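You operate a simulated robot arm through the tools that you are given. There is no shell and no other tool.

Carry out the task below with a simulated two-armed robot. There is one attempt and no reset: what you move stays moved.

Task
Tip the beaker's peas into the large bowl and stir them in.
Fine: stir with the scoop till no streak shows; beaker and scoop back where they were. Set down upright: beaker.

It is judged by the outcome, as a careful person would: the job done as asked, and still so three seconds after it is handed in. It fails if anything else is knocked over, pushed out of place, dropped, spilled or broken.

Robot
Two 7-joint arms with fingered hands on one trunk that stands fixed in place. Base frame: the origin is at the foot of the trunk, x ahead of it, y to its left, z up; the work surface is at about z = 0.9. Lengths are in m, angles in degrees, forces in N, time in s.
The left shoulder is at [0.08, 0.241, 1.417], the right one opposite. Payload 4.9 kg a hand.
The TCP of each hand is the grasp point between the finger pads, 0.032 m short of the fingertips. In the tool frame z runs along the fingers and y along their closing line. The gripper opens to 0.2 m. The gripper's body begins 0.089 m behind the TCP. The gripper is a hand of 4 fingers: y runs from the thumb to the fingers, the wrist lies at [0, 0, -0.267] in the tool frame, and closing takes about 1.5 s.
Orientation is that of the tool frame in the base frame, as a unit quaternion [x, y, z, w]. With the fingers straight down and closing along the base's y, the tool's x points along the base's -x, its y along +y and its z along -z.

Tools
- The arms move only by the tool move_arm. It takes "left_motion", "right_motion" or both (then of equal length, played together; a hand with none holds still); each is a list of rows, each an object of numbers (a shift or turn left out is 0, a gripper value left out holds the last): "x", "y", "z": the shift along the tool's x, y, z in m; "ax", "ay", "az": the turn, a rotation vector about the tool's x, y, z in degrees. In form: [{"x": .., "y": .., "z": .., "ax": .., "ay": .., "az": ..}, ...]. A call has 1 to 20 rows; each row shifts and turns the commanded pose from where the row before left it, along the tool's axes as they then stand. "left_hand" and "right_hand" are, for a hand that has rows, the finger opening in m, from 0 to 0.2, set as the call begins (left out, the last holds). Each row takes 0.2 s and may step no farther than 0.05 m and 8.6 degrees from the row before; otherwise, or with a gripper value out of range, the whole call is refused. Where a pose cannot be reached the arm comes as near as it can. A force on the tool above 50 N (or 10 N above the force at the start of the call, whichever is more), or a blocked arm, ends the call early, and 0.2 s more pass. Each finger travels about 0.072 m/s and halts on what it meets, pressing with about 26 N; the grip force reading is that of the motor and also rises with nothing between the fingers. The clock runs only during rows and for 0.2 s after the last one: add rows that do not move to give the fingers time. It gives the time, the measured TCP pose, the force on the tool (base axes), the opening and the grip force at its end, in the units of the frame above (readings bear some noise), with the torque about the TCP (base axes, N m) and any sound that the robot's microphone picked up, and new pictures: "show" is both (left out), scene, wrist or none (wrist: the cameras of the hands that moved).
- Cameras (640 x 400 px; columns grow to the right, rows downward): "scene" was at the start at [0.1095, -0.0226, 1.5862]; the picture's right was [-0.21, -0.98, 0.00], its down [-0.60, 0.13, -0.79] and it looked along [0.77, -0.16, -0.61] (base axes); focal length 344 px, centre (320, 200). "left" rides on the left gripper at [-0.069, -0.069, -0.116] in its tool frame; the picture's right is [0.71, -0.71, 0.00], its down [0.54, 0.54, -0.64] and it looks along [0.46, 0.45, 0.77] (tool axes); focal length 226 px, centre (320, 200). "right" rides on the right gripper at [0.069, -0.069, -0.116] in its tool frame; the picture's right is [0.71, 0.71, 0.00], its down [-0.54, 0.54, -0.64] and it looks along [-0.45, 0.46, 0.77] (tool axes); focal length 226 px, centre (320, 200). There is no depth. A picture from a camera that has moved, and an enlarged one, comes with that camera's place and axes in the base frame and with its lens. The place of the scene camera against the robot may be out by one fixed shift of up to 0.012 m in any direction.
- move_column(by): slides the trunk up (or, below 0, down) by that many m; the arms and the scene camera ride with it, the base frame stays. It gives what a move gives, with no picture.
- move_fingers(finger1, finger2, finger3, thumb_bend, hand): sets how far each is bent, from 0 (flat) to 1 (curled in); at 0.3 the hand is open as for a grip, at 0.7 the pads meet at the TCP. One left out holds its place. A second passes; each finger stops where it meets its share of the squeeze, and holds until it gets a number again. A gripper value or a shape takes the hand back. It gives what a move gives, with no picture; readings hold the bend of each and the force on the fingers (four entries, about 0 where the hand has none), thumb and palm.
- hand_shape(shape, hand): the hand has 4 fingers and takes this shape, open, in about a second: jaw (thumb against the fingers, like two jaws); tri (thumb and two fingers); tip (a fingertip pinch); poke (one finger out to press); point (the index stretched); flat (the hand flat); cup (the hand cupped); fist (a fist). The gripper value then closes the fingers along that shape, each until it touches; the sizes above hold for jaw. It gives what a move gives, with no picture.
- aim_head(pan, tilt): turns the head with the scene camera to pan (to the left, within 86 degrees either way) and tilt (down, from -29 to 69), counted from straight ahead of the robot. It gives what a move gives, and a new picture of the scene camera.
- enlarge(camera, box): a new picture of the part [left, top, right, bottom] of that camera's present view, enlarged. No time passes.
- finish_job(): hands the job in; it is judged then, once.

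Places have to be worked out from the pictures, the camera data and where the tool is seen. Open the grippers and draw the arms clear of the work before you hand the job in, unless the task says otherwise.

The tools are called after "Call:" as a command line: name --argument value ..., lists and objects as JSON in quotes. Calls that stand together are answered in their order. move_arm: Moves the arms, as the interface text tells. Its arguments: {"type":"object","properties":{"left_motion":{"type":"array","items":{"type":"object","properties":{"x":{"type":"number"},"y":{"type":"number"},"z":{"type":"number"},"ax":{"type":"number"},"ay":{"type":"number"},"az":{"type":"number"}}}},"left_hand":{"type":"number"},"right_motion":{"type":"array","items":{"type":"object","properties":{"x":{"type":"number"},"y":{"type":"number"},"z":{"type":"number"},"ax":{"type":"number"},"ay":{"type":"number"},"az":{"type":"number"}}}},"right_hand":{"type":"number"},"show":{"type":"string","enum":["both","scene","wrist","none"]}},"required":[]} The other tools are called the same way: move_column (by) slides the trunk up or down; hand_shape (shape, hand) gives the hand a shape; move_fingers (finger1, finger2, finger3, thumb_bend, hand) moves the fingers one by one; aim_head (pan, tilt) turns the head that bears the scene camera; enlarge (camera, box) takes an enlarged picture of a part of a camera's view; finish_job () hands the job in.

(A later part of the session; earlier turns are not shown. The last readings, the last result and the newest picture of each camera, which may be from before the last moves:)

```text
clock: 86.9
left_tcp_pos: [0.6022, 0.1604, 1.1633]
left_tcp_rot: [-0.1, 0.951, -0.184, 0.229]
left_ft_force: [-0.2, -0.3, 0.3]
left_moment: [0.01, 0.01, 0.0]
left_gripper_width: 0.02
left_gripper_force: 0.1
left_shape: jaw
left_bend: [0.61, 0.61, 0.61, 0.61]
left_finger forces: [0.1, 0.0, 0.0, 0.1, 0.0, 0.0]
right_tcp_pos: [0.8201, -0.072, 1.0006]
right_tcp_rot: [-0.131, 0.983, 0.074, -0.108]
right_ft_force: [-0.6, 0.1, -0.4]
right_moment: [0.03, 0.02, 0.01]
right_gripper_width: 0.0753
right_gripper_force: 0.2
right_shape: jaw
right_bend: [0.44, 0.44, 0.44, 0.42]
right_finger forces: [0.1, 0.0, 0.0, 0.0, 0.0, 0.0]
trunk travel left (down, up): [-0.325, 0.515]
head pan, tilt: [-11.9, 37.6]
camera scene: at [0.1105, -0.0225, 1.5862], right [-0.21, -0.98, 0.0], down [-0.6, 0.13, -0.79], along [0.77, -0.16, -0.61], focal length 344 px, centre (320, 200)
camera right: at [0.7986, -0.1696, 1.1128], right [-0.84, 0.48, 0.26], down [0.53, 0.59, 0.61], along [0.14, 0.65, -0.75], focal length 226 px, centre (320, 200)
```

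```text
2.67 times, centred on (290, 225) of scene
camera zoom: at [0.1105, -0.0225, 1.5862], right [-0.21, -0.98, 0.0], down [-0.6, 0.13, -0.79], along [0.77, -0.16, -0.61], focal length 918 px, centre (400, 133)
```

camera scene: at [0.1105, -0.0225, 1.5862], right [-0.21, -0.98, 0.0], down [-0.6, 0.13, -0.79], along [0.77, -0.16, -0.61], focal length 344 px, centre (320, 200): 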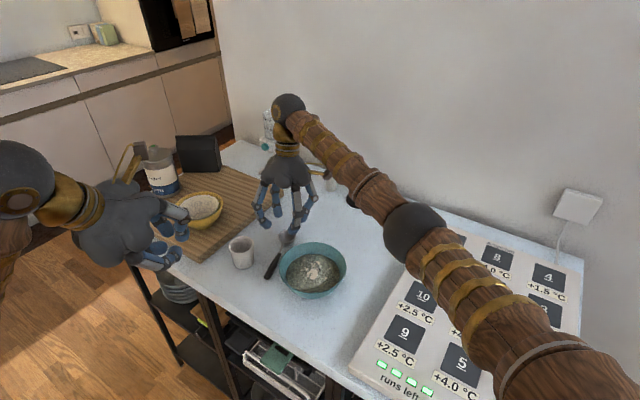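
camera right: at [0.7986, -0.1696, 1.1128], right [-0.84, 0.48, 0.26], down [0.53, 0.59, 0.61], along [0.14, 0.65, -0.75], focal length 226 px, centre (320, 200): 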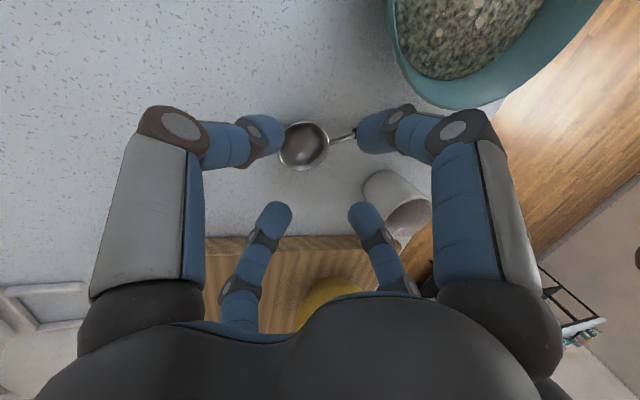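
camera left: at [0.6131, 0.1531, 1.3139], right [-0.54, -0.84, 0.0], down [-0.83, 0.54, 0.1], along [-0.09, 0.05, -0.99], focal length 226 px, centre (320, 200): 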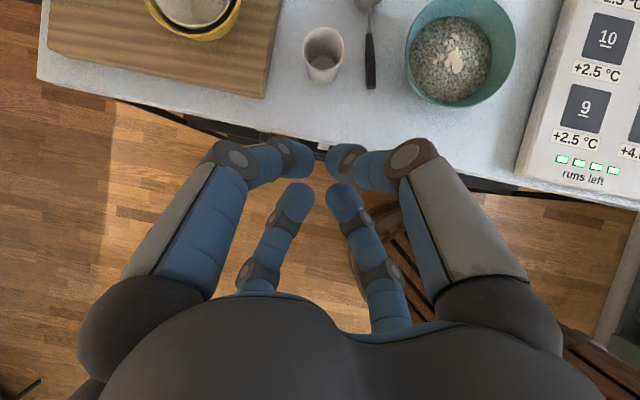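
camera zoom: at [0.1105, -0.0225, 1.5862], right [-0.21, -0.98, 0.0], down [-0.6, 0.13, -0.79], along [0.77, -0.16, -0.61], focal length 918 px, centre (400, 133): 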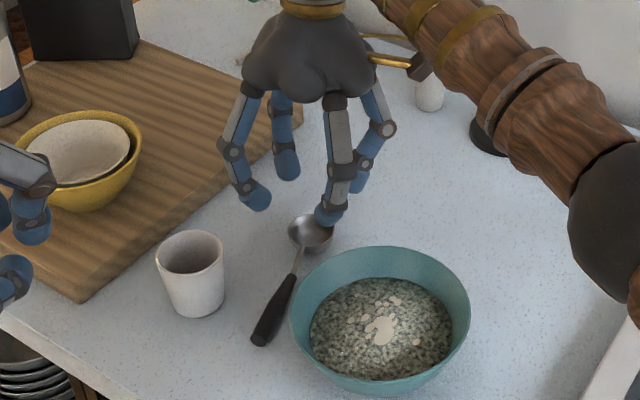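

The head sits centred as calculated and both neighbours look clear. I'll descend the remaining 5.8 cm around it.

Call:
move_arm --right_motion '[{"x": -0.0037, "y": -0.0033, "z": 0.0187}, {"x": -0.0037, "y": -0.0033, "z": 0.0187}, {"x": -0.0035, "y": -0.0031, "z": 0.0175}]' --show "wrist"

Call:
enlarge --camera "right" --box '[220, 90, 440, 240]'

Call:
enlarge --camera "scene" --box '[210, 150, 370, 300]'

```text
clock: 87.7
left_tcp_pos: [0.6014, 0.1599, 1.1639]
left_tcp_rot: [-0.101, 0.951, -0.184, 0.229]
left_ft_force: [0.6, 0.0, 0.8]
left_moment: [0.01, 0.02, 0.02]
left_gripper_width: 0.02
left_gripper_force: 0.1
left_shape: jaw
left_bend: [0.61, 0.61, 0.61, 0.61]
left_finger forces: [0.1, 0.0, 0.0, 0.0, 0.1, 0.1]
right_tcp_pos: [0.8197, -0.0721, 0.9452]
right_tcp_rot: [-0.129, 0.983, 0.074, -0.108]
right_ft_force: [0.7, -0.4, -0.3]
right_moment: [0.03, 0.0, 0.01]
right_gripper_width: 0.0751
right_gripper_force: 0.0
right_shape: jaw
right_bend: [0.44, 0.44, 0.44, 0.42]
right_finger forces: [0.0, 0.1, 0.0, 0.1, 0.0, 0.0]
trunk travel left (down, up): [-0.325, 0.515]
head pan, tilt: [-11.9, 37.6]
camera right: at [0.7978, -0.1694, 1.0573], right [-0.84, 0.48, 0.26], down [0.53, 0.59, 0.61], along [0.14, 0.65, -0.75], focal length 226 px, centre (320, 200)
```

right: 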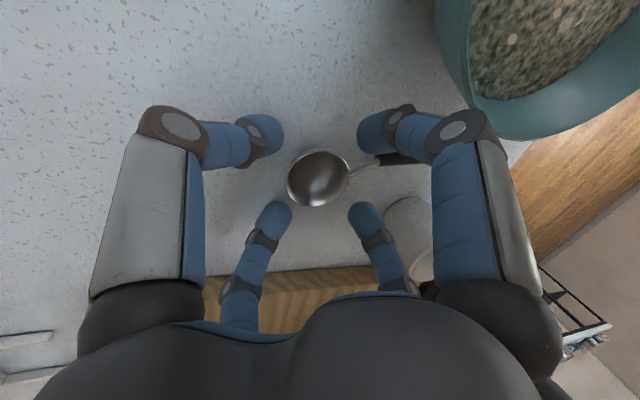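

```text
2.67 times, centred on (330, 165) of right
camera zoom: at [0.7978, -0.1694, 1.0573], right [-0.84, 0.48, 0.26], down [0.53, 0.59, 0.61], along [0.14, 0.65, -0.75], focal length 603 px, centre (293, 293)
```

zoom: 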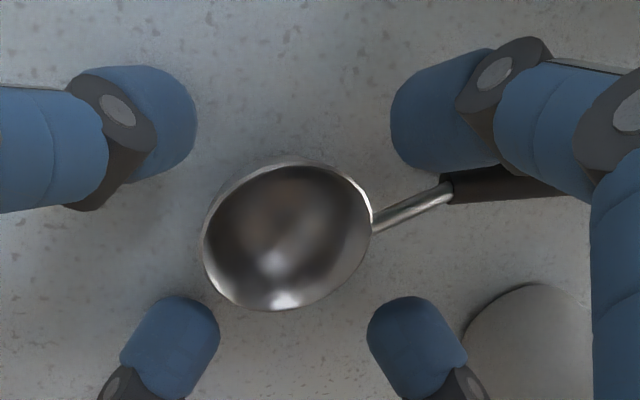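

```text
2.67 times, centred on (290, 225) of scene
camera zoom: at [0.1095, -0.0222, 1.5863], right [-0.21, -0.98, 0.0], down [-0.6, 0.13, -0.79], along [0.77, -0.16, -0.61], focal length 918 px, centre (400, 133)
```

zoom: 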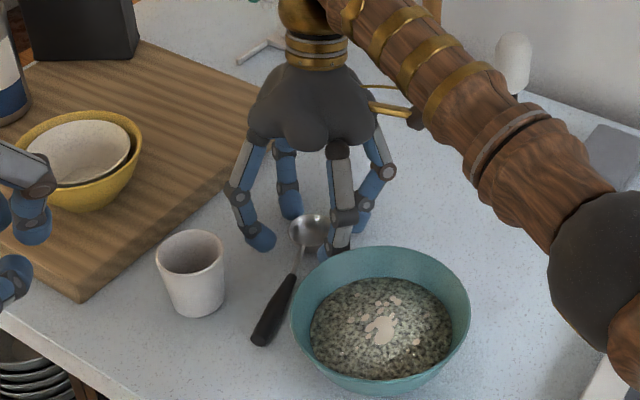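

The head is perfectly centred and nothing else is touched. I'll go down 2 mm more and close on the head.

Call:
move_arm --right_motion '[{"x": -0.0004, "y": -0.0004, "z": 0.002}, {}, {}, {}, {}]' --right_hand 0.03 --show "wrist"

Call:
enlarge --camera "right" --box '[220, 90, 440, 240]'

Call:
enlarge --camera "scene" --box '[210, 150, 370, 300]'

```text
clock: 88.9
left_tcp_pos: [0.601, 0.1602, 1.1632]
left_tcp_rot: [-0.1, 0.951, -0.185, 0.228]
left_ft_force: [-0.2, 0.1, 0.3]
left_moment: [0.01, 0.01, 0.0]
left_gripper_width: 0.0201
left_gripper_force: 0.1
left_shape: jaw
left_bend: [0.61, 0.61, 0.61, 0.61]
left_finger forces: [0.0, 0.0, 0.1, 0.1, 0.1, 0.1]
right_tcp_pos: [0.8198, -0.0712, 0.9428]
right_tcp_rot: [-0.129, 0.983, 0.074, -0.108]
right_ft_force: [-0.5, -1.1, 0.7]
right_moment: [0.09, 0.2, 0.01]
right_gripper_width: 0.04
right_gripper_force: 26.3
right_shape: jaw
right_bend: [0.54, 0.54, 0.55, 0.54]
right_finger forces: [23.1, 23.5, 22.4, 0.1, 22.7, 0.1]
trunk travel left (down, up): [-0.325, 0.515]
head pan, tilt: [-11.9, 37.6]
camera right: at [0.7977, -0.1692, 1.0552], right [-0.84, 0.48, 0.26], down [0.53, 0.59, 0.61], along [0.14, 0.65, -0.75], focal length 226 px, centre (320, 200)
```

right: 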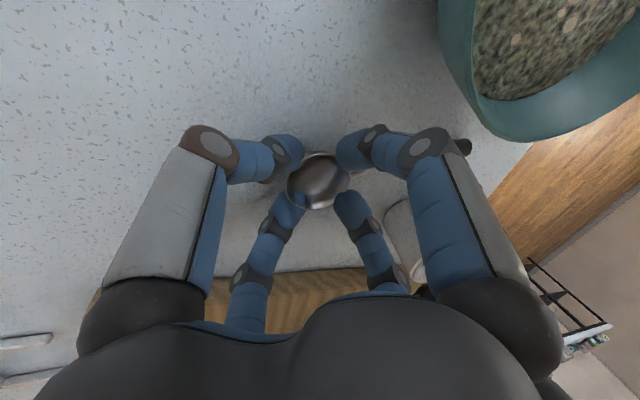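

```text
2.67 times, centred on (330, 165) of right
camera zoom: at [0.7977, -0.1692, 1.0552], right [-0.84, 0.48, 0.26], down [0.53, 0.59, 0.61], along [0.14, 0.65, -0.75], focal length 603 px, centre (293, 293)
```

zoom: 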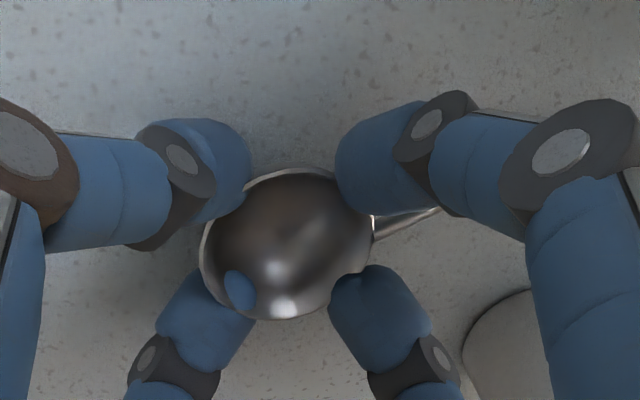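

```text
2.67 times, centred on (290, 225) of scene
camera zoom: at [0.1093, -0.0223, 1.5862], right [-0.21, -0.98, 0.0], down [-0.6, 0.13, -0.79], along [0.77, -0.16, -0.61], focal length 918 px, centre (400, 133)
```

zoom: 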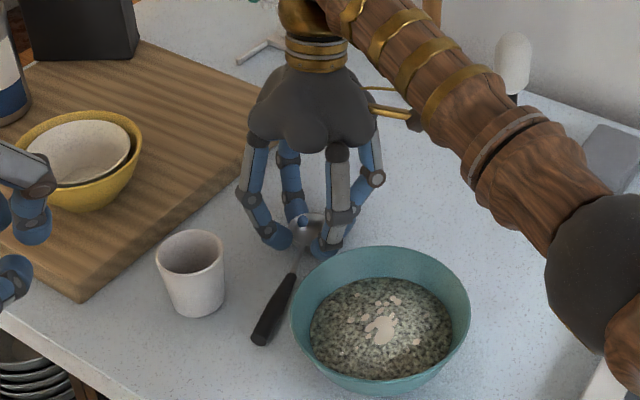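

A firm, even grip: all four fingers at about 23 N. I'll lift 3 cm gently and check.

Call:
move_arm --right_motion '[{"x": 0.0019, "y": 0.0017, "z": -0.0097}, {"x": 0.0019, "y": 0.0017, "z": -0.0097}, {"x": 0.0019, "y": 0.0017, "z": -0.0097}]' --show "wrist"

Call:
enlarge --camera "scene" --box '[210, 150, 370, 300]'

```text
clock: 89.7
left_tcp_pos: [0.6005, 0.1615, 1.1627]
left_tcp_rot: [-0.101, 0.951, -0.184, 0.229]
left_ft_force: [1.5, 0.5, -0.2]
left_moment: [-0.03, 0.01, -0.01]
left_gripper_width: 0.0201
left_gripper_force: 0.2
left_shape: jaw
left_bend: [0.61, 0.61, 0.61, 0.61]
left_finger forces: [0.0, 0.1, 0.0, 0.0, 0.0, 0.0]
right_tcp_pos: [0.8188, -0.0722, 0.9741]
right_tcp_rot: [-0.13, 0.983, 0.073, -0.107]
right_ft_force: [-0.9, 0.4, -0.4]
right_moment: [0.01, -0.04, -0.02]
right_gripper_width: 0.0401
right_gripper_force: 26.3
right_shape: jaw
right_bend: [0.54, 0.54, 0.55, 0.54]
right_finger forces: [20.5, 22.3, 22.9, 0.0, 22.9, 0.0]
trunk travel left (down, up): [-0.325, 0.515]
head pan, tilt: [-11.9, 37.6]
camera right: at [0.7978, -0.1688, 1.0851], right [-0.84, 0.48, 0.26], down [0.53, 0.59, 0.61], along [0.14, 0.65, -0.75], focal length 226 px, centre (320, 200)
```

right: 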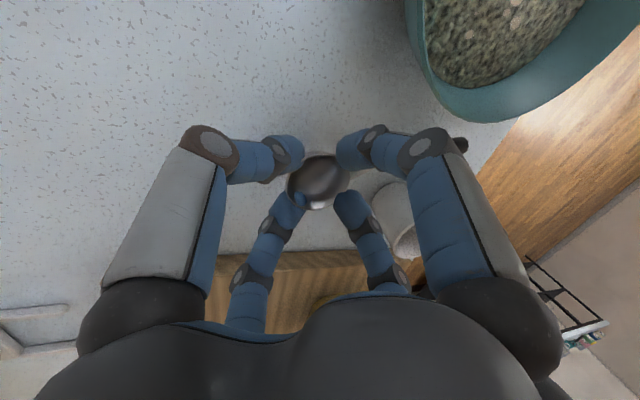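

```text
2.67 times, centred on (290, 225) of scene
camera zoom: at [0.1094, -0.0222, 1.5862], right [-0.21, -0.98, 0.0], down [-0.6, 0.13, -0.79], along [0.77, -0.16, -0.61], focal length 918 px, centre (400, 133)
```

zoom: 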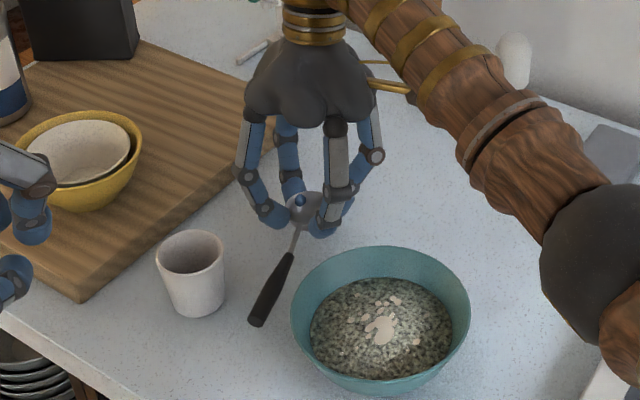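

The scoop came up rigidly, handle sticking out level. I'll raise it to z ≈ 1.17 and turn it so the handle's tail faces the left hand.

Call:
move_arm --right_motion '[{"x": 0.0063, "y": 0.0057, "z": -0.0316}, {"x": 0.0063, "y": 0.0057, "z": -0.0316}, {"x": 0.0063, "y": 0.0057, "z": -0.0316}, {"x": 0.0063, "y": 0.0057, "z": -0.0316}, {"x": 0.0063, "y": 0.0057, "z": -0.0316}, {"x": 0.0063, "y": 0.0057, "z": -0.0316}, {"x": 0.0148, "y": -0.0201, "z": -0.0007}, {"x": 0.0148, "y": -0.0201, "z": -0.0007}, {"x": 0.0148, "y": -0.0201, "z": -0.0007}, {"x": 0.0148, "y": -0.0201, "z": -0.0007}, {"ax": -1.585, "ay": -1.43, "az": 7.97}, {"ax": -1.585, "ay": -1.43, "az": 7.97}, {"ax": -1.585, "ay": -1.43, "az": 7.97}, {"ax": -1.585, "ay": -1.43, "az": 7.97}]' --show "both"

Call:
enlarge --camera "scene" --box '[240, 90, 400, 230]'

Call:
enlarge --camera "left" --box '[200, 0, 640, 200]'

```text
clock: 92.7
left_tcp_pos: [0.6017, 0.161, 1.1639]
left_tcp_rot: [-0.1, 0.951, -0.185, 0.229]
left_ft_force: [0.5, 0.0, 0.3]
left_moment: [0.0, -0.01, -0.01]
left_gripper_width: 0.0201
left_gripper_force: 0.1
left_shape: jaw
left_bend: [0.61, 0.61, 0.61, 0.61]
left_finger forces: [0.0, 0.0, 0.0, 0.0, 0.0, 0.0]
right_tcp_pos: [0.7836, -0.1664, 1.1695]
right_tcp_rot: [0.155, 0.979, 0.102, -0.082]
right_ft_force: [-0.9, 0.1, -0.5]
right_moment: [-0.03, -0.03, 0.01]
right_gripper_width: 0.0401
right_gripper_force: 25.7
right_shape: jaw
right_bend: [0.54, 0.54, 0.55, 0.54]
right_finger forces: [20.2, 22.3, 22.9, 0.0, 22.9, 0.0]
trunk travel left (down, up): [-0.325, 0.515]
head pan, tilt: [-11.9, 37.6]
camera scene: at [0.1096, -0.0224, 1.5862], right [-0.21, -0.98, 0.0], down [-0.6, 0.13, -0.79], along [0.77, -0.16, -0.61], focal length 344 px, centre (320, 200)
camera right: at [0.7119, -0.2344, 1.2818], right [-0.44, 0.86, 0.26], down [0.77, 0.2, 0.61], along [0.47, 0.46, -0.75], focal length 226 px, centre (320, 200)
```

scene: 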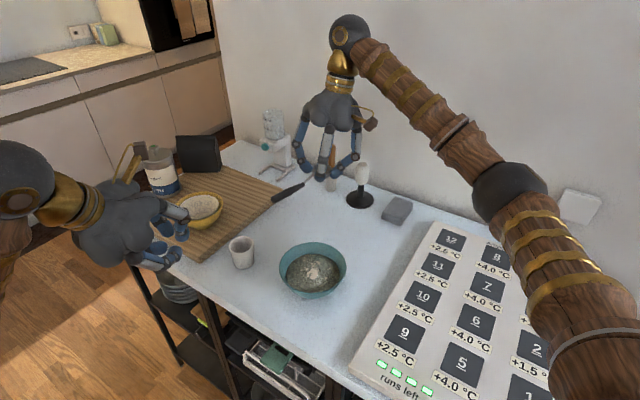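
right: 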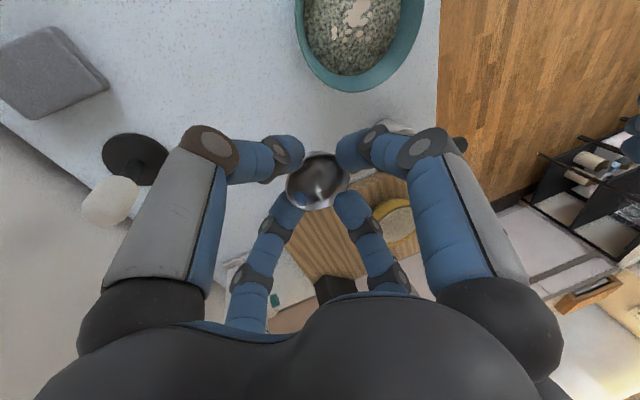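

```text
2.86 times, centred on (320, 160) of scene
camera zoom: at [0.1096, -0.0224, 1.5862], right [-0.21, -0.98, 0.0], down [-0.6, 0.13, -0.79], along [0.77, -0.16, -0.61], focal length 984 px, centre (320, 314)
```

zoom: 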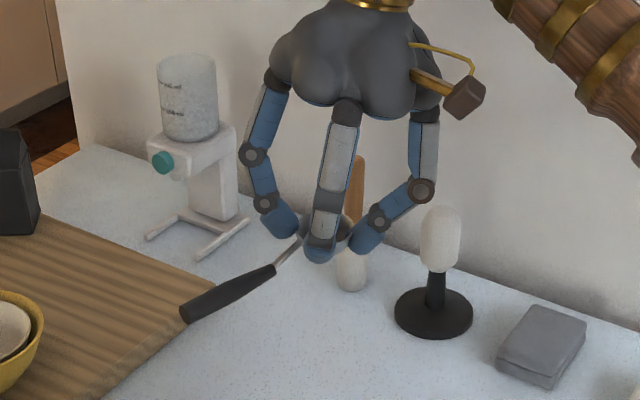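

```text
1.45 times, centred on (420, 100) of left
camera zoom: at [0.6142, 0.1521, 1.3138], right [-0.54, -0.84, 0.0], down [-0.83, 0.54, 0.1], along [-0.09, 0.06, -0.99], focal length 329 px, centre (174, 346)
```

zoom: 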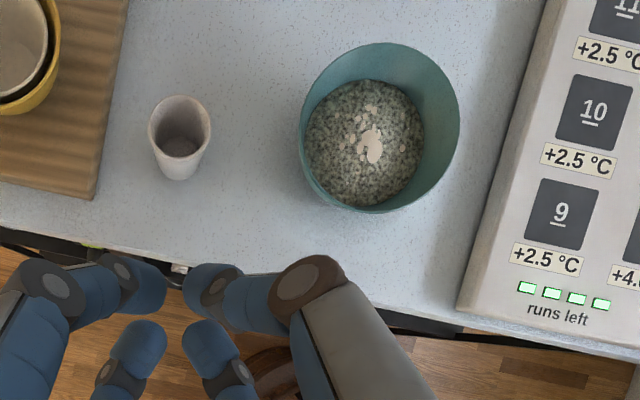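

The right hand holds the scoop level with its tail near (0.715, -0.04, 1.13). I'll bring the left hand closer, turn it to point along the handle (azimuth about -61°, 8° upward) and open to 0.06.

Call:
move_arm --left_motion '[{"x": -0.0033, "y": -0.0198, "z": 0.0269}, {"x": -0.0033, "y": -0.0198, "z": 0.0269}, {"x": -0.0033, "y": -0.0198, "z": 0.0269}, {"ax": 2.82, "ay": 2.84, "az": 5.9}, {"ax": 2.82, "ay": 2.84, "az": 5.9}, {"ax": 2.82, "ay": 2.84, "az": 5.9}, {"ax": 2.82, "ay": 2.84, "az": 5.9}, {"ax": 5.66, "ay": -5.66}, {"ax": 5.66, "ay": -5.66}, {"ax": 5.66, "ay": -5.66}, {"ax": 5.66, "ay": -5.66}, {"ax": 5.66, "ay": -5.66}, {"ax": 5.66, "ay": -5.66}, {"ax": 5.66, "ay": -5.66}, {"ax": 5.66, "ay": -5.66}]' --left_hand 0.065 --show "both"

Call:
enlarge --camera "left" --box '[220, 60, 440, 220]'

```text
clock: 95.9
left_tcp_pos: [0.653, 0.0844, 1.1249]
left_tcp_rot: [0.094, 0.647, -0.606, 0.452]
left_ft_force: [-0.7, 0.2, -0.1]
left_moment: [0.01, 0.02, 0.02]
left_gripper_width: 0.0645
left_gripper_force: 0.1
left_shape: jaw
left_bend: [0.47, 0.47, 0.47, 0.45]
left_finger forces: [0.1, 0.0, 0.1, 0.0, 0.1, 0.0]
right_tcp_pos: [0.7832, -0.1672, 1.1702]
right_tcp_rot: [0.155, 0.979, 0.101, -0.083]
right_ft_force: [-0.9, 0.3, -0.4]
right_moment: [0.01, 0.0, -0.03]
right_gripper_width: 0.0397
right_gripper_force: 25.9
right_shape: jaw
right_bend: [0.54, 0.54, 0.55, 0.54]
right_finger forces: [20.2, 22.2, 22.8, 0.0, 22.9, 0.1]
trunk travel left (down, up): [-0.325, 0.515]
head pan, tilt: [-11.9, 37.6]
camera scene: at [0.1095, -0.0224, 1.5863], right [-0.21, -0.98, 0.0], down [-0.6, 0.13, -0.79], along [0.77, -0.16, -0.61], focal length 344 px, centre (320, 200)
camera left: at [0.5916, 0.1975, 1.2043], right [-0.88, -0.48, 0.0], down [-0.25, 0.46, -0.85], along [0.41, -0.75, -0.53], focal length 226 px, centre (320, 200)
```

scene: 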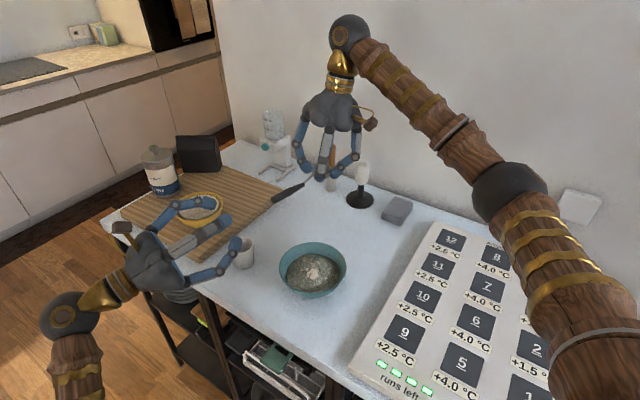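
left: 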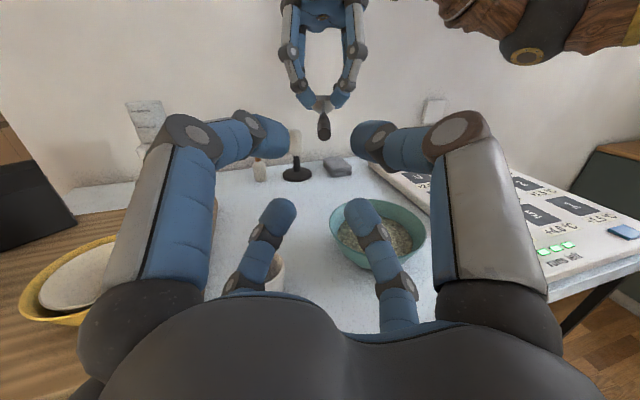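

```text
2.50 times, centred on (330, 140) of left
camera zoom: at [0.5916, 0.1975, 1.2043], right [-0.88, -0.48, 0.0], down [-0.25, 0.46, -0.85], along [0.41, -0.75, -0.53], focal length 565 px, centre (295, 350)
```

zoom: 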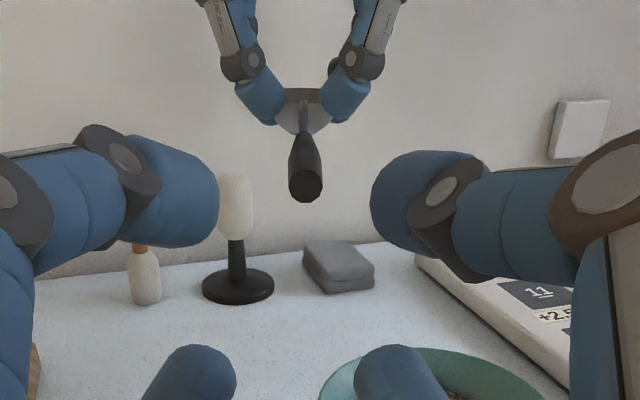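

The view down the handle is excellent. The handle axis runs from (0.715, -0.040, 1.129) along (0.474, -0.876, 0.094), nearly matching the left hand's axis. I'll move to just behind the tail.

Call:
move_arm --left_motion '[{"x": 0.0061, "y": 0.0029, "z": 0.0388}, {"x": 0.0061, "y": 0.0029, "z": 0.0388}]' --show "wrist"

Call:
enlarge --camera "left" --box '[220, 80, 420, 240]'

Call:
enlarge --camera "scene" --box '[180, 100, 380, 270]'

```text
clock: 96.5
left_tcp_pos: [0.6867, 0.013, 1.1228]
left_tcp_rot: [0.094, 0.648, -0.606, 0.452]
left_ft_force: [0.4, 0.8, 0.1]
left_moment: [-0.03, -0.01, -0.01]
left_gripper_width: 0.0647
left_gripper_force: 0.1
left_shape: jaw
left_bend: [0.47, 0.47, 0.47, 0.45]
left_finger forces: [0.0, 0.0, 0.0, 0.1, 0.1, 0.0]
right_tcp_pos: [0.7831, -0.1656, 1.1684]
right_tcp_rot: [0.155, 0.979, 0.102, -0.083]
right_ft_force: [-0.2, -0.4, 0.0]
right_moment: [0.01, -0.02, 0.02]
right_gripper_width: 0.0402
right_gripper_force: 26.5
right_shape: jaw
right_bend: [0.54, 0.54, 0.55, 0.54]
right_finger forces: [20.1, 22.2, 22.8, 0.0, 22.8, 0.0]
trunk travel left (down, up): [-0.325, 0.515]
head pan, tilt: [-11.9, 37.6]
camera left: at [0.6256, 0.1259, 1.2022], right [-0.88, -0.48, 0.0], down [-0.25, 0.46, -0.85], along [0.41, -0.75, -0.53], focal length 226 px, centre (320, 200)
```

left: 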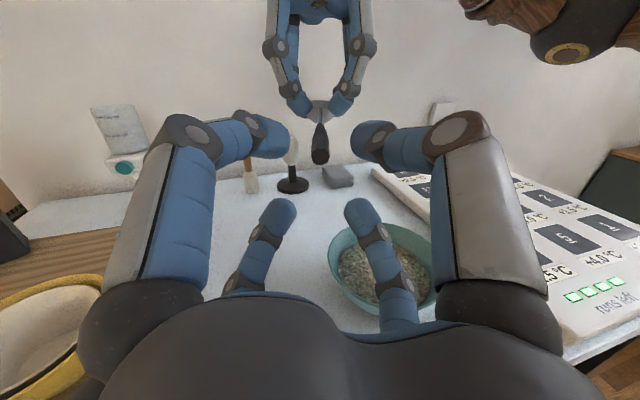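

```text
2.50 times, centred on (320, 160) of left
camera zoom: at [0.6256, 0.1259, 1.2022], right [-0.88, -0.48, 0.0], down [-0.25, 0.46, -0.85], along [0.41, -0.75, -0.53], focal length 565 px, centre (320, 300)
```

zoom: 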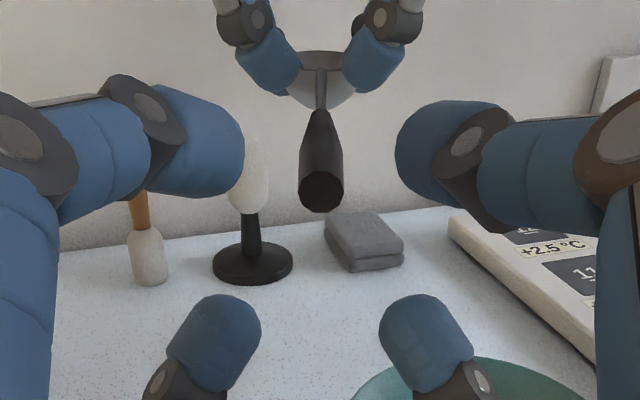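

```text
2.35 times, centred on (280, 185) of scene
camera zoom: at [0.1102, -0.0234, 1.5861], right [-0.21, -0.98, 0.0], down [-0.6, 0.13, -0.79], along [0.77, -0.16, -0.61], focal length 810 px, centre (414, 235)
```

zoom: 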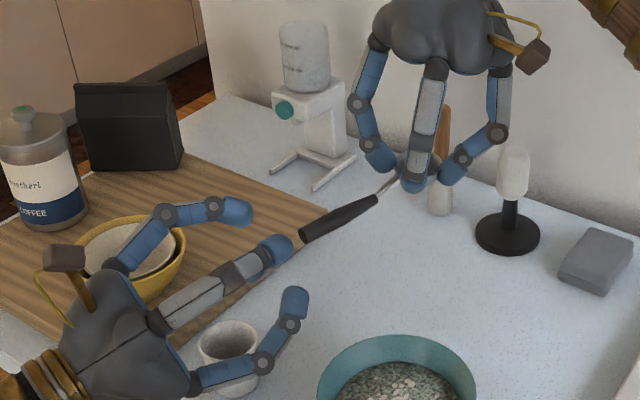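

The tail is exactly on the left hand's axis. I'll slide forward 10 cm so the fingers surround the handle.

Call:
move_arm --left_motion '[{"x": 0.0012, "y": 0.0012, "z": 0.033}, {"x": 0.0012, "y": 0.0012, "z": 0.033}, {"x": 0.0006, "y": 0.0006, "z": 0.017}, {"x": 0.0006, "y": 0.0006, "z": 0.017}]' --show "wrist"

Call:
enlarge --camera "left" --box '[220, 80, 420, 240]'

Call:
enlarge --camera "scene" --box '[220, 100, 380, 240]'

```text
clock: 97.5
left_tcp_pos: [0.7354, -0.0767, 1.1316]
left_tcp_rot: [0.093, 0.649, -0.606, 0.451]
left_ft_force: [-0.2, 0.4, -0.7]
left_moment: [0.0, 0.01, 0.0]
left_gripper_width: 0.0648
left_gripper_force: 0.1
left_shape: jaw
left_bend: [0.47, 0.47, 0.47, 0.45]
left_finger forces: [0.0, 0.0, 0.0, 0.0, 0.0, 0.0]
right_tcp_pos: [0.783, -0.1661, 1.17]
right_tcp_rot: [0.155, 0.979, 0.102, -0.083]
right_ft_force: [0.2, -0.5, -0.6]
right_moment: [0.01, -0.01, -0.01]
right_gripper_width: 0.0399
right_gripper_force: 26.0
right_shape: jaw
right_bend: [0.54, 0.54, 0.55, 0.54]
right_finger forces: [20.2, 22.3, 22.8, 0.0, 22.7, 0.0]
trunk travel left (down, up): [-0.325, 0.515]
head pan, tilt: [-11.9, 37.6]
camera left: at [0.6736, 0.0368, 1.2112], right [-0.88, -0.48, 0.0], down [-0.25, 0.46, -0.85], along [0.41, -0.75, -0.53], focal length 226 px, centre (320, 200)
```

left: 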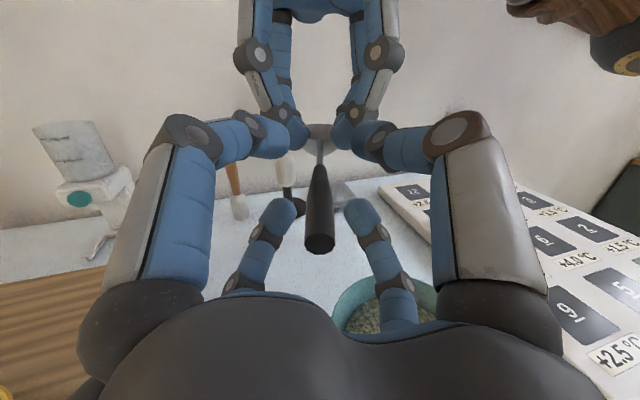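

```text
2.50 times, centred on (320, 160) of left
camera zoom: at [0.6736, 0.0368, 1.2112], right [-0.88, -0.48, 0.0], down [-0.25, 0.46, -0.85], along [0.41, -0.75, -0.53], focal length 565 px, centre (320, 300)
```

zoom: 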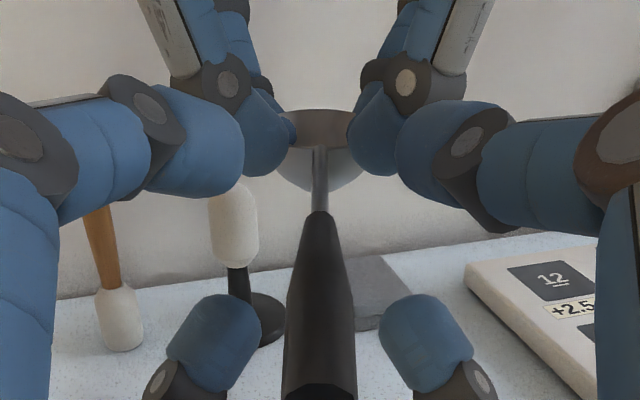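

```text
2.86 times, centred on (300, 170) of scene
camera zoom: at [0.1102, -0.0234, 1.5861], right [-0.21, -0.98, 0.0], down [-0.6, 0.13, -0.79], along [0.77, -0.16, -0.61], focal length 984 px, centre (377, 286)
```

zoom: 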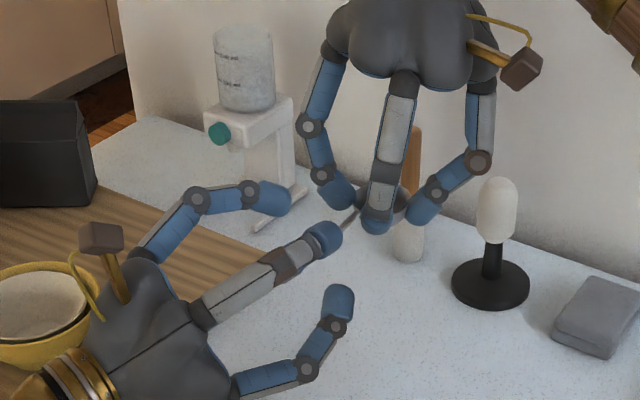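

The handle lies right along the hand's axis with nothing touching. I'll close the left fingers round it.

Call:
move_arm --left_motion '[{}, {}, {}, {}, {}, {}]' --left_hand 0.0 --show "wrist"

Call:
enlarge --camera "left" --box '[220, 80, 420, 240]'

Call:
enlarge --camera "scene" --box '[220, 100, 380, 240]'

```text
clock: 98.9
left_tcp_pos: [0.735, -0.0748, 1.1326]
left_tcp_rot: [0.093, 0.649, -0.605, 0.453]
left_ft_force: [2.7, -5.2, -0.3]
left_moment: [0.02, 0.0, 0.02]
left_gripper_width: 0.0175
left_gripper_force: 26.0
left_shape: jaw
left_bend: [0.75, 0.76, 0.76, 0.63]
left_finger forces: [21.7, 19.7, 19.9, 0.0, 21.4, 0.0]
right_tcp_pos: [0.7826, -0.1652, 1.1687]
right_tcp_rot: [0.154, 0.979, 0.101, -0.083]
right_ft_force: [-2.9, 5.7, -0.9]
right_moment: [0.1, 0.01, -0.04]
right_gripper_width: 0.0397
right_gripper_force: 26.4
right_shape: jaw
right_bend: [0.54, 0.54, 0.55, 0.54]
right_finger forces: [21.1, 24.3, 22.5, 0.1, 22.2, 0.0]
trunk travel left (down, up): [-0.325, 0.515]
head pan, tilt: [-11.9, 37.6]
camera left: at [0.673, 0.0377, 1.2116], right [-0.88, -0.48, 0.0], down [-0.25, 0.46, -0.85], along [0.41, -0.75, -0.53], focal length 226 px, centre (320, 200)
```

left: 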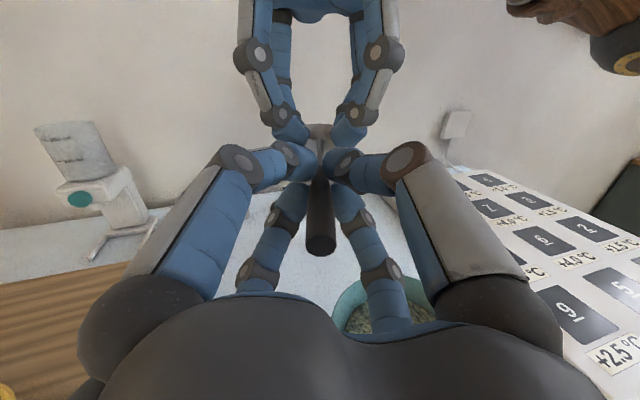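

```text
2.50 times, centred on (320, 160) of left
camera zoom: at [0.673, 0.0377, 1.2116], right [-0.88, -0.48, 0.0], down [-0.25, 0.46, -0.85], along [0.41, -0.75, -0.53], focal length 565 px, centre (320, 300)
```

zoom: 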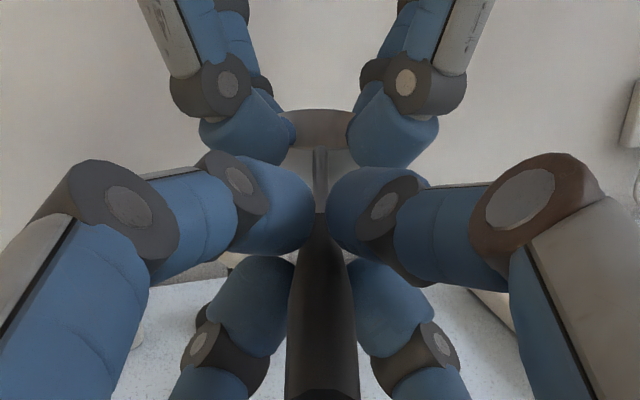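

```text
2.86 times, centred on (300, 170) of scene
camera zoom: at [0.1095, -0.0224, 1.5862], right [-0.21, -0.98, 0.0], down [-0.6, 0.13, -0.79], along [0.77, -0.16, -0.61], focal length 984 px, centre (377, 286)
```

zoom: 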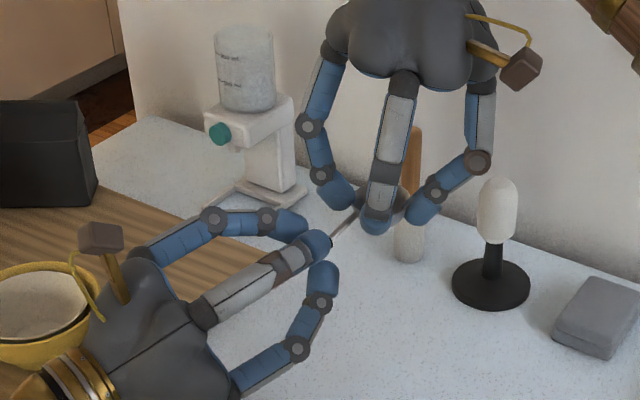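

All four left fingers hold the handle at about 20 N. I'll open the right hand and draw it straight back off the head.

Call:
move_arm --right_motion '[{}, {}, {}]' --right_hand 0.07 --show "none"

Call:
enlarge --camera "left" --box '[220, 60, 420, 240]'

Call:
move_arm --right_motion '[{"z": -0.015}, {"z": -0.03}, {"z": -0.04}, {"z": -0.04}]' --show "both"

Call:
enlarge --camera "left" --box '[220, 60, 420, 240]'

```text
clock: 99.7
left_tcp_pos: [0.7342, -0.0739, 1.1331]
left_tcp_rot: [0.094, 0.648, -0.605, 0.452]
left_ft_force: [0.4, 0.7, 0.0]
left_moment: [0.03, -0.03, 0.03]
left_gripper_width: 0.0175
left_gripper_force: 26.2
left_shape: jaw
left_bend: [0.75, 0.76, 0.76, 0.63]
left_finger forces: [22.3, 20.2, 19.8, 0.0, 21.5, 0.1]
right_tcp_pos: [0.7837, -0.1665, 1.1688]
right_tcp_rot: [0.155, 0.979, 0.102, -0.082]
right_ft_force: [-0.7, 0.1, 0.5]
right_moment: [-0.04, -0.05, -0.01]
right_gripper_width: 0.0694
right_gripper_force: 0.1
right_shape: jaw
right_bend: [0.45, 0.45, 0.45, 0.44]
right_finger forces: [0.0, 0.0, 0.1, 0.1, 0.0, 0.1]
trunk travel left (down, up): [-0.325, 0.515]
head pan, tilt: [-11.9, 37.6]
```

```text
2.22 times, centred on (320, 150) of left
camera zoom: at [0.6732, 0.0381, 1.2115], right [-0.88, -0.48, 0.0], down [-0.25, 0.46, -0.85], along [0.41, -0.75, -0.53], focal length 502 px, centre (320, 311)
```

zoom: 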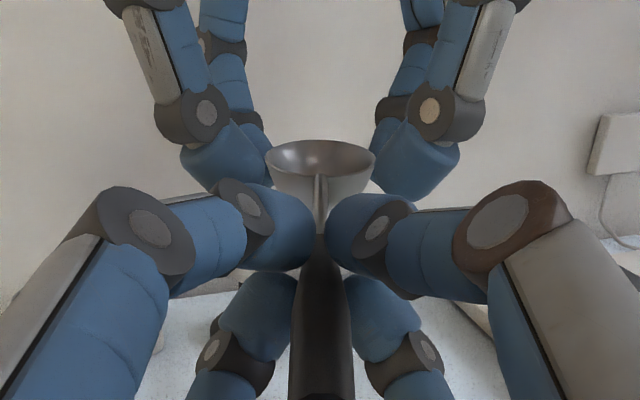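

```text
clock: 100.7
left_tcp_pos: [0.7329, -0.074, 1.1332]
left_tcp_rot: [0.094, 0.648, -0.606, 0.452]
left_ft_force: [-0.1, 1.0, -0.2]
left_moment: [0.0, 0.0, -0.02]
left_gripper_width: 0.0176
left_gripper_force: 25.5
left_shape: jaw
left_bend: [0.75, 0.76, 0.76, 0.63]
left_finger forces: [22.2, 20.1, 19.7, 0.0, 21.6, 0.0]
right_tcp_pos: [0.7989, -0.1918, 1.2917]
right_tcp_rot: [0.155, 0.979, 0.101, -0.082]
right_ft_force: [-0.1, 0.3, -0.2]
right_moment: [-0.03, -0.01, -0.02]
right_gripper_width: 0.0699
right_gripper_force: 0.0
right_shape: jaw
right_bend: [0.45, 0.45, 0.45, 0.44]
right_finger forces: [0.1, 0.0, 0.0, 0.1, 0.1, 0.0]
trunk travel left (down, up): [-0.325, 0.515]
head pan, tilt: [-11.9, 37.6]
camera scene: at [0.1082, -0.0216, 1.5862], right [-0.21, -0.98, 0.0], down [-0.6, 0.13, -0.79], along [0.78, -0.16, -0.61], focal length 344 px, centre (320, 200)
camera right: at [0.7281, -0.2611, 1.4033], right [-0.44, 0.86, 0.26], down [0.76, 0.21, 0.61], along [0.47, 0.46, -0.75], focal length 226 px, centre (320, 200)
```

scene: 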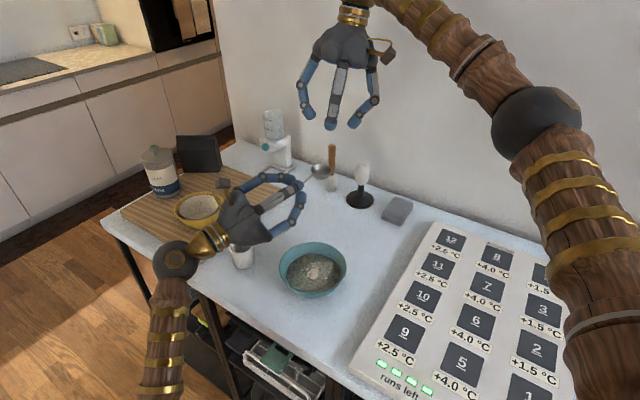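
right: 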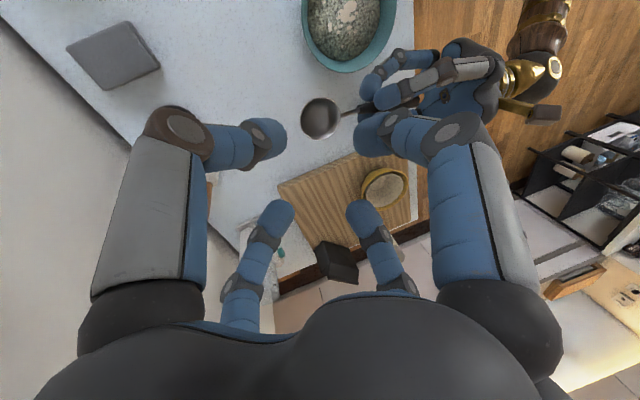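

```text
2.22 times, centred on (320, 150) of left
camera zoom: at [0.6721, 0.0386, 1.2121], right [-0.88, -0.48, 0.0], down [-0.25, 0.46, -0.85], along [0.41, -0.75, -0.53], focal length 502 px, centre (320, 311)
```

zoom: 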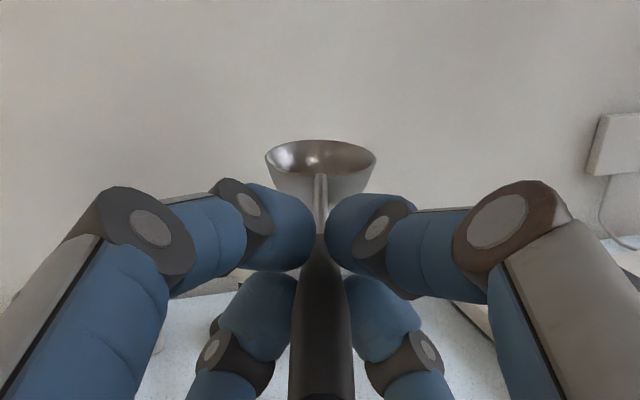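

The left hand holds the scoop securely in line with its fingers. I'll move the right hand aside and turn the left hand to point the scoop downward.

Call:
move_arm --right_motion '[{"x": -0.0091, "y": -0.0351, "z": -0.0211}, {"x": -0.0091, "y": -0.0351, "z": -0.0211}, {"x": -0.0091, "y": -0.0351, "z": -0.0211}, {"x": -0.0091, "y": -0.0351, "z": -0.0211}]' --show "none"

Call:
move_arm --left_motion '[{"x": -0.0105, "y": -0.0105, "z": 0.002}, {"ax": -5.66, "ay": 5.66}, {"ax": -5.66, "ay": 5.66}, {"ax": -5.66, "ay": 5.66}, {"ax": -5.66, "ay": 5.66}, {"ax": -5.66, "ay": 5.66}, {"ax": -5.66, "ay": 5.66}, {"ax": -5.66, "ay": 5.66}, {"ax": -5.66, "ay": 5.66}, {"ax": -5.66, "ay": 5.66}, {"ax": -5.66, "ay": 5.66}]' --show "both"

```text
clock: 101.7
left_tcp_pos: [0.7331, -0.0755, 1.1338]
left_tcp_rot: [0.095, 0.649, -0.605, 0.452]
left_ft_force: [0.4, -0.1, -0.1]
left_moment: [0.06, 0.04, 0.01]
left_gripper_width: 0.0175
left_gripper_force: 25.6
left_shape: jaw
left_bend: [0.75, 0.76, 0.76, 0.63]
left_finger forces: [22.2, 20.2, 19.7, 0.0, 21.6, 0.0]
right_tcp_pos: [0.7992, -0.3557, 1.341]
right_tcp_rot: [0.155, 0.979, 0.102, -0.083]
right_ft_force: [-0.1, -0.4, 0.1]
right_moment: [0.02, -0.04, 0.02]
right_gripper_width: 0.0697
right_gripper_force: 0.0
right_shape: jaw
right_bend: [0.45, 0.45, 0.45, 0.44]
right_finger forces: [0.1, 0.0, 0.0, 0.0, 0.0, 0.0]
trunk travel left (down, up): [-0.325, 0.515]
head pan, tilt: [-11.9, 37.6]
```

```text
clock: 104.1
left_tcp_pos: [0.7345, -0.0753, 1.1468]
left_tcp_rot: [0.141, 0.978, -0.125, 0.093]
left_ft_force: [-0.9, -0.7, -0.8]
left_moment: [0.05, 0.0, -0.01]
left_gripper_width: 0.0164
left_gripper_force: 26.2
left_shape: jaw
left_bend: [0.76, 0.76, 0.77, 0.65]
left_finger forces: [23.1, 22.7, 17.9, 0.0, 25.4, 0.0]
right_tcp_pos: [0.8005, -0.3548, 1.3411]
right_tcp_rot: [0.155, 0.979, 0.102, -0.083]
right_ft_force: [-0.7, 0.3, -0.2]
right_moment: [0.02, 0.01, 0.01]
right_gripper_width: 0.07
right_gripper_force: 0.1
right_shape: jaw
right_bend: [0.45, 0.45, 0.45, 0.44]
right_finger forces: [0.0, 0.1, 0.0, 0.0, 0.0, 0.0]
trunk travel left (down, up): [-0.325, 0.515]
head pan, tilt: [-11.9, 37.6]
camera scene: at [0.1096, -0.0233, 1.5861], right [-0.21, -0.98, 0.0], down [-0.6, 0.13, -0.79], along [0.77, -0.16, -0.61], focal length 344 px, centre (320, 200)
camera left: at [0.7619, -0.1251, 1.2861], right [-0.88, -0.48, 0.0], down [-0.44, 0.81, 0.38], along [-0.18, 0.33, -0.93], focal length 226 px, centre (320, 200)
```

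scene: 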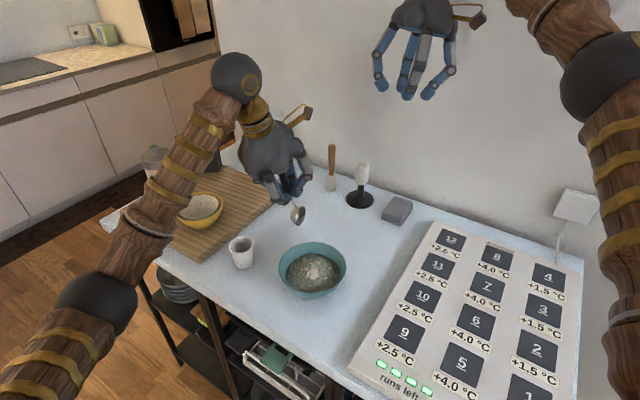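
left: 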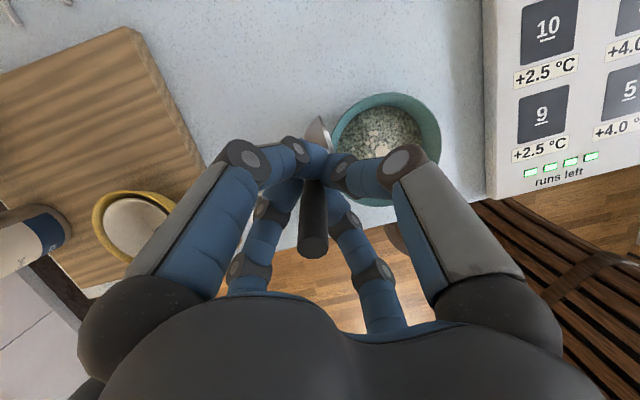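

The scoop points down toward the table now. I'll check how it sits in the grip before stirring.

Call:
enlarge --camera "scene" --box '[220, 120, 360, 240]'

Call:
enlarge --camera "left" --box '[230, 90, 430, 260]'

Call:
enlarge --camera "right" --box '[200, 0, 640, 250]'

```text
3.33 times, centred on (290, 180) of scene
camera zoom: at [0.1096, -0.0233, 1.5861], right [-0.21, -0.98, 0.0], down [-0.6, 0.13, -0.79], along [0.77, -0.16, -0.61], focal length 1148 px, centre (420, 267)
```

zoom: 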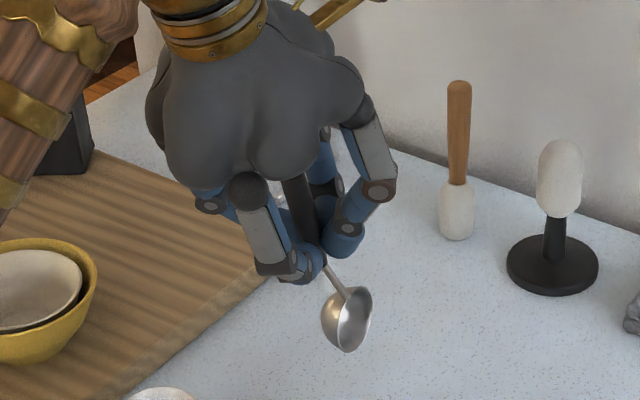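

```text
2.35 times, centred on (330, 175) of left
camera zoom: at [0.7619, -0.1251, 1.2861], right [-0.88, -0.48, 0.0], down [-0.44, 0.81, 0.38], along [-0.18, 0.33, -0.93], focal length 532 px, centre (296, 259)
```

zoom: 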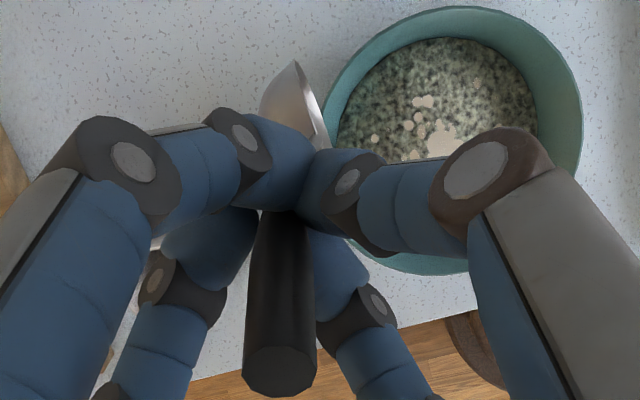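

```text
1.45 times, centred on (420, 125) of right
camera zoom: at [0.7291, -0.4237, 1.4531], right [-0.44, 0.86, 0.26], down [0.77, 0.21, 0.61], along [0.47, 0.47, -0.75], focal length 329 px, centre (174, 309)
```

zoom: 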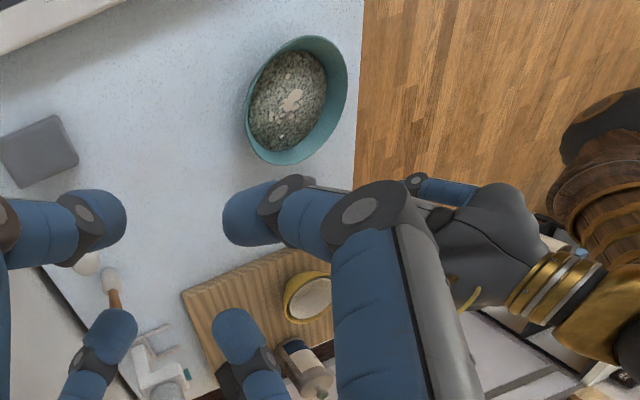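

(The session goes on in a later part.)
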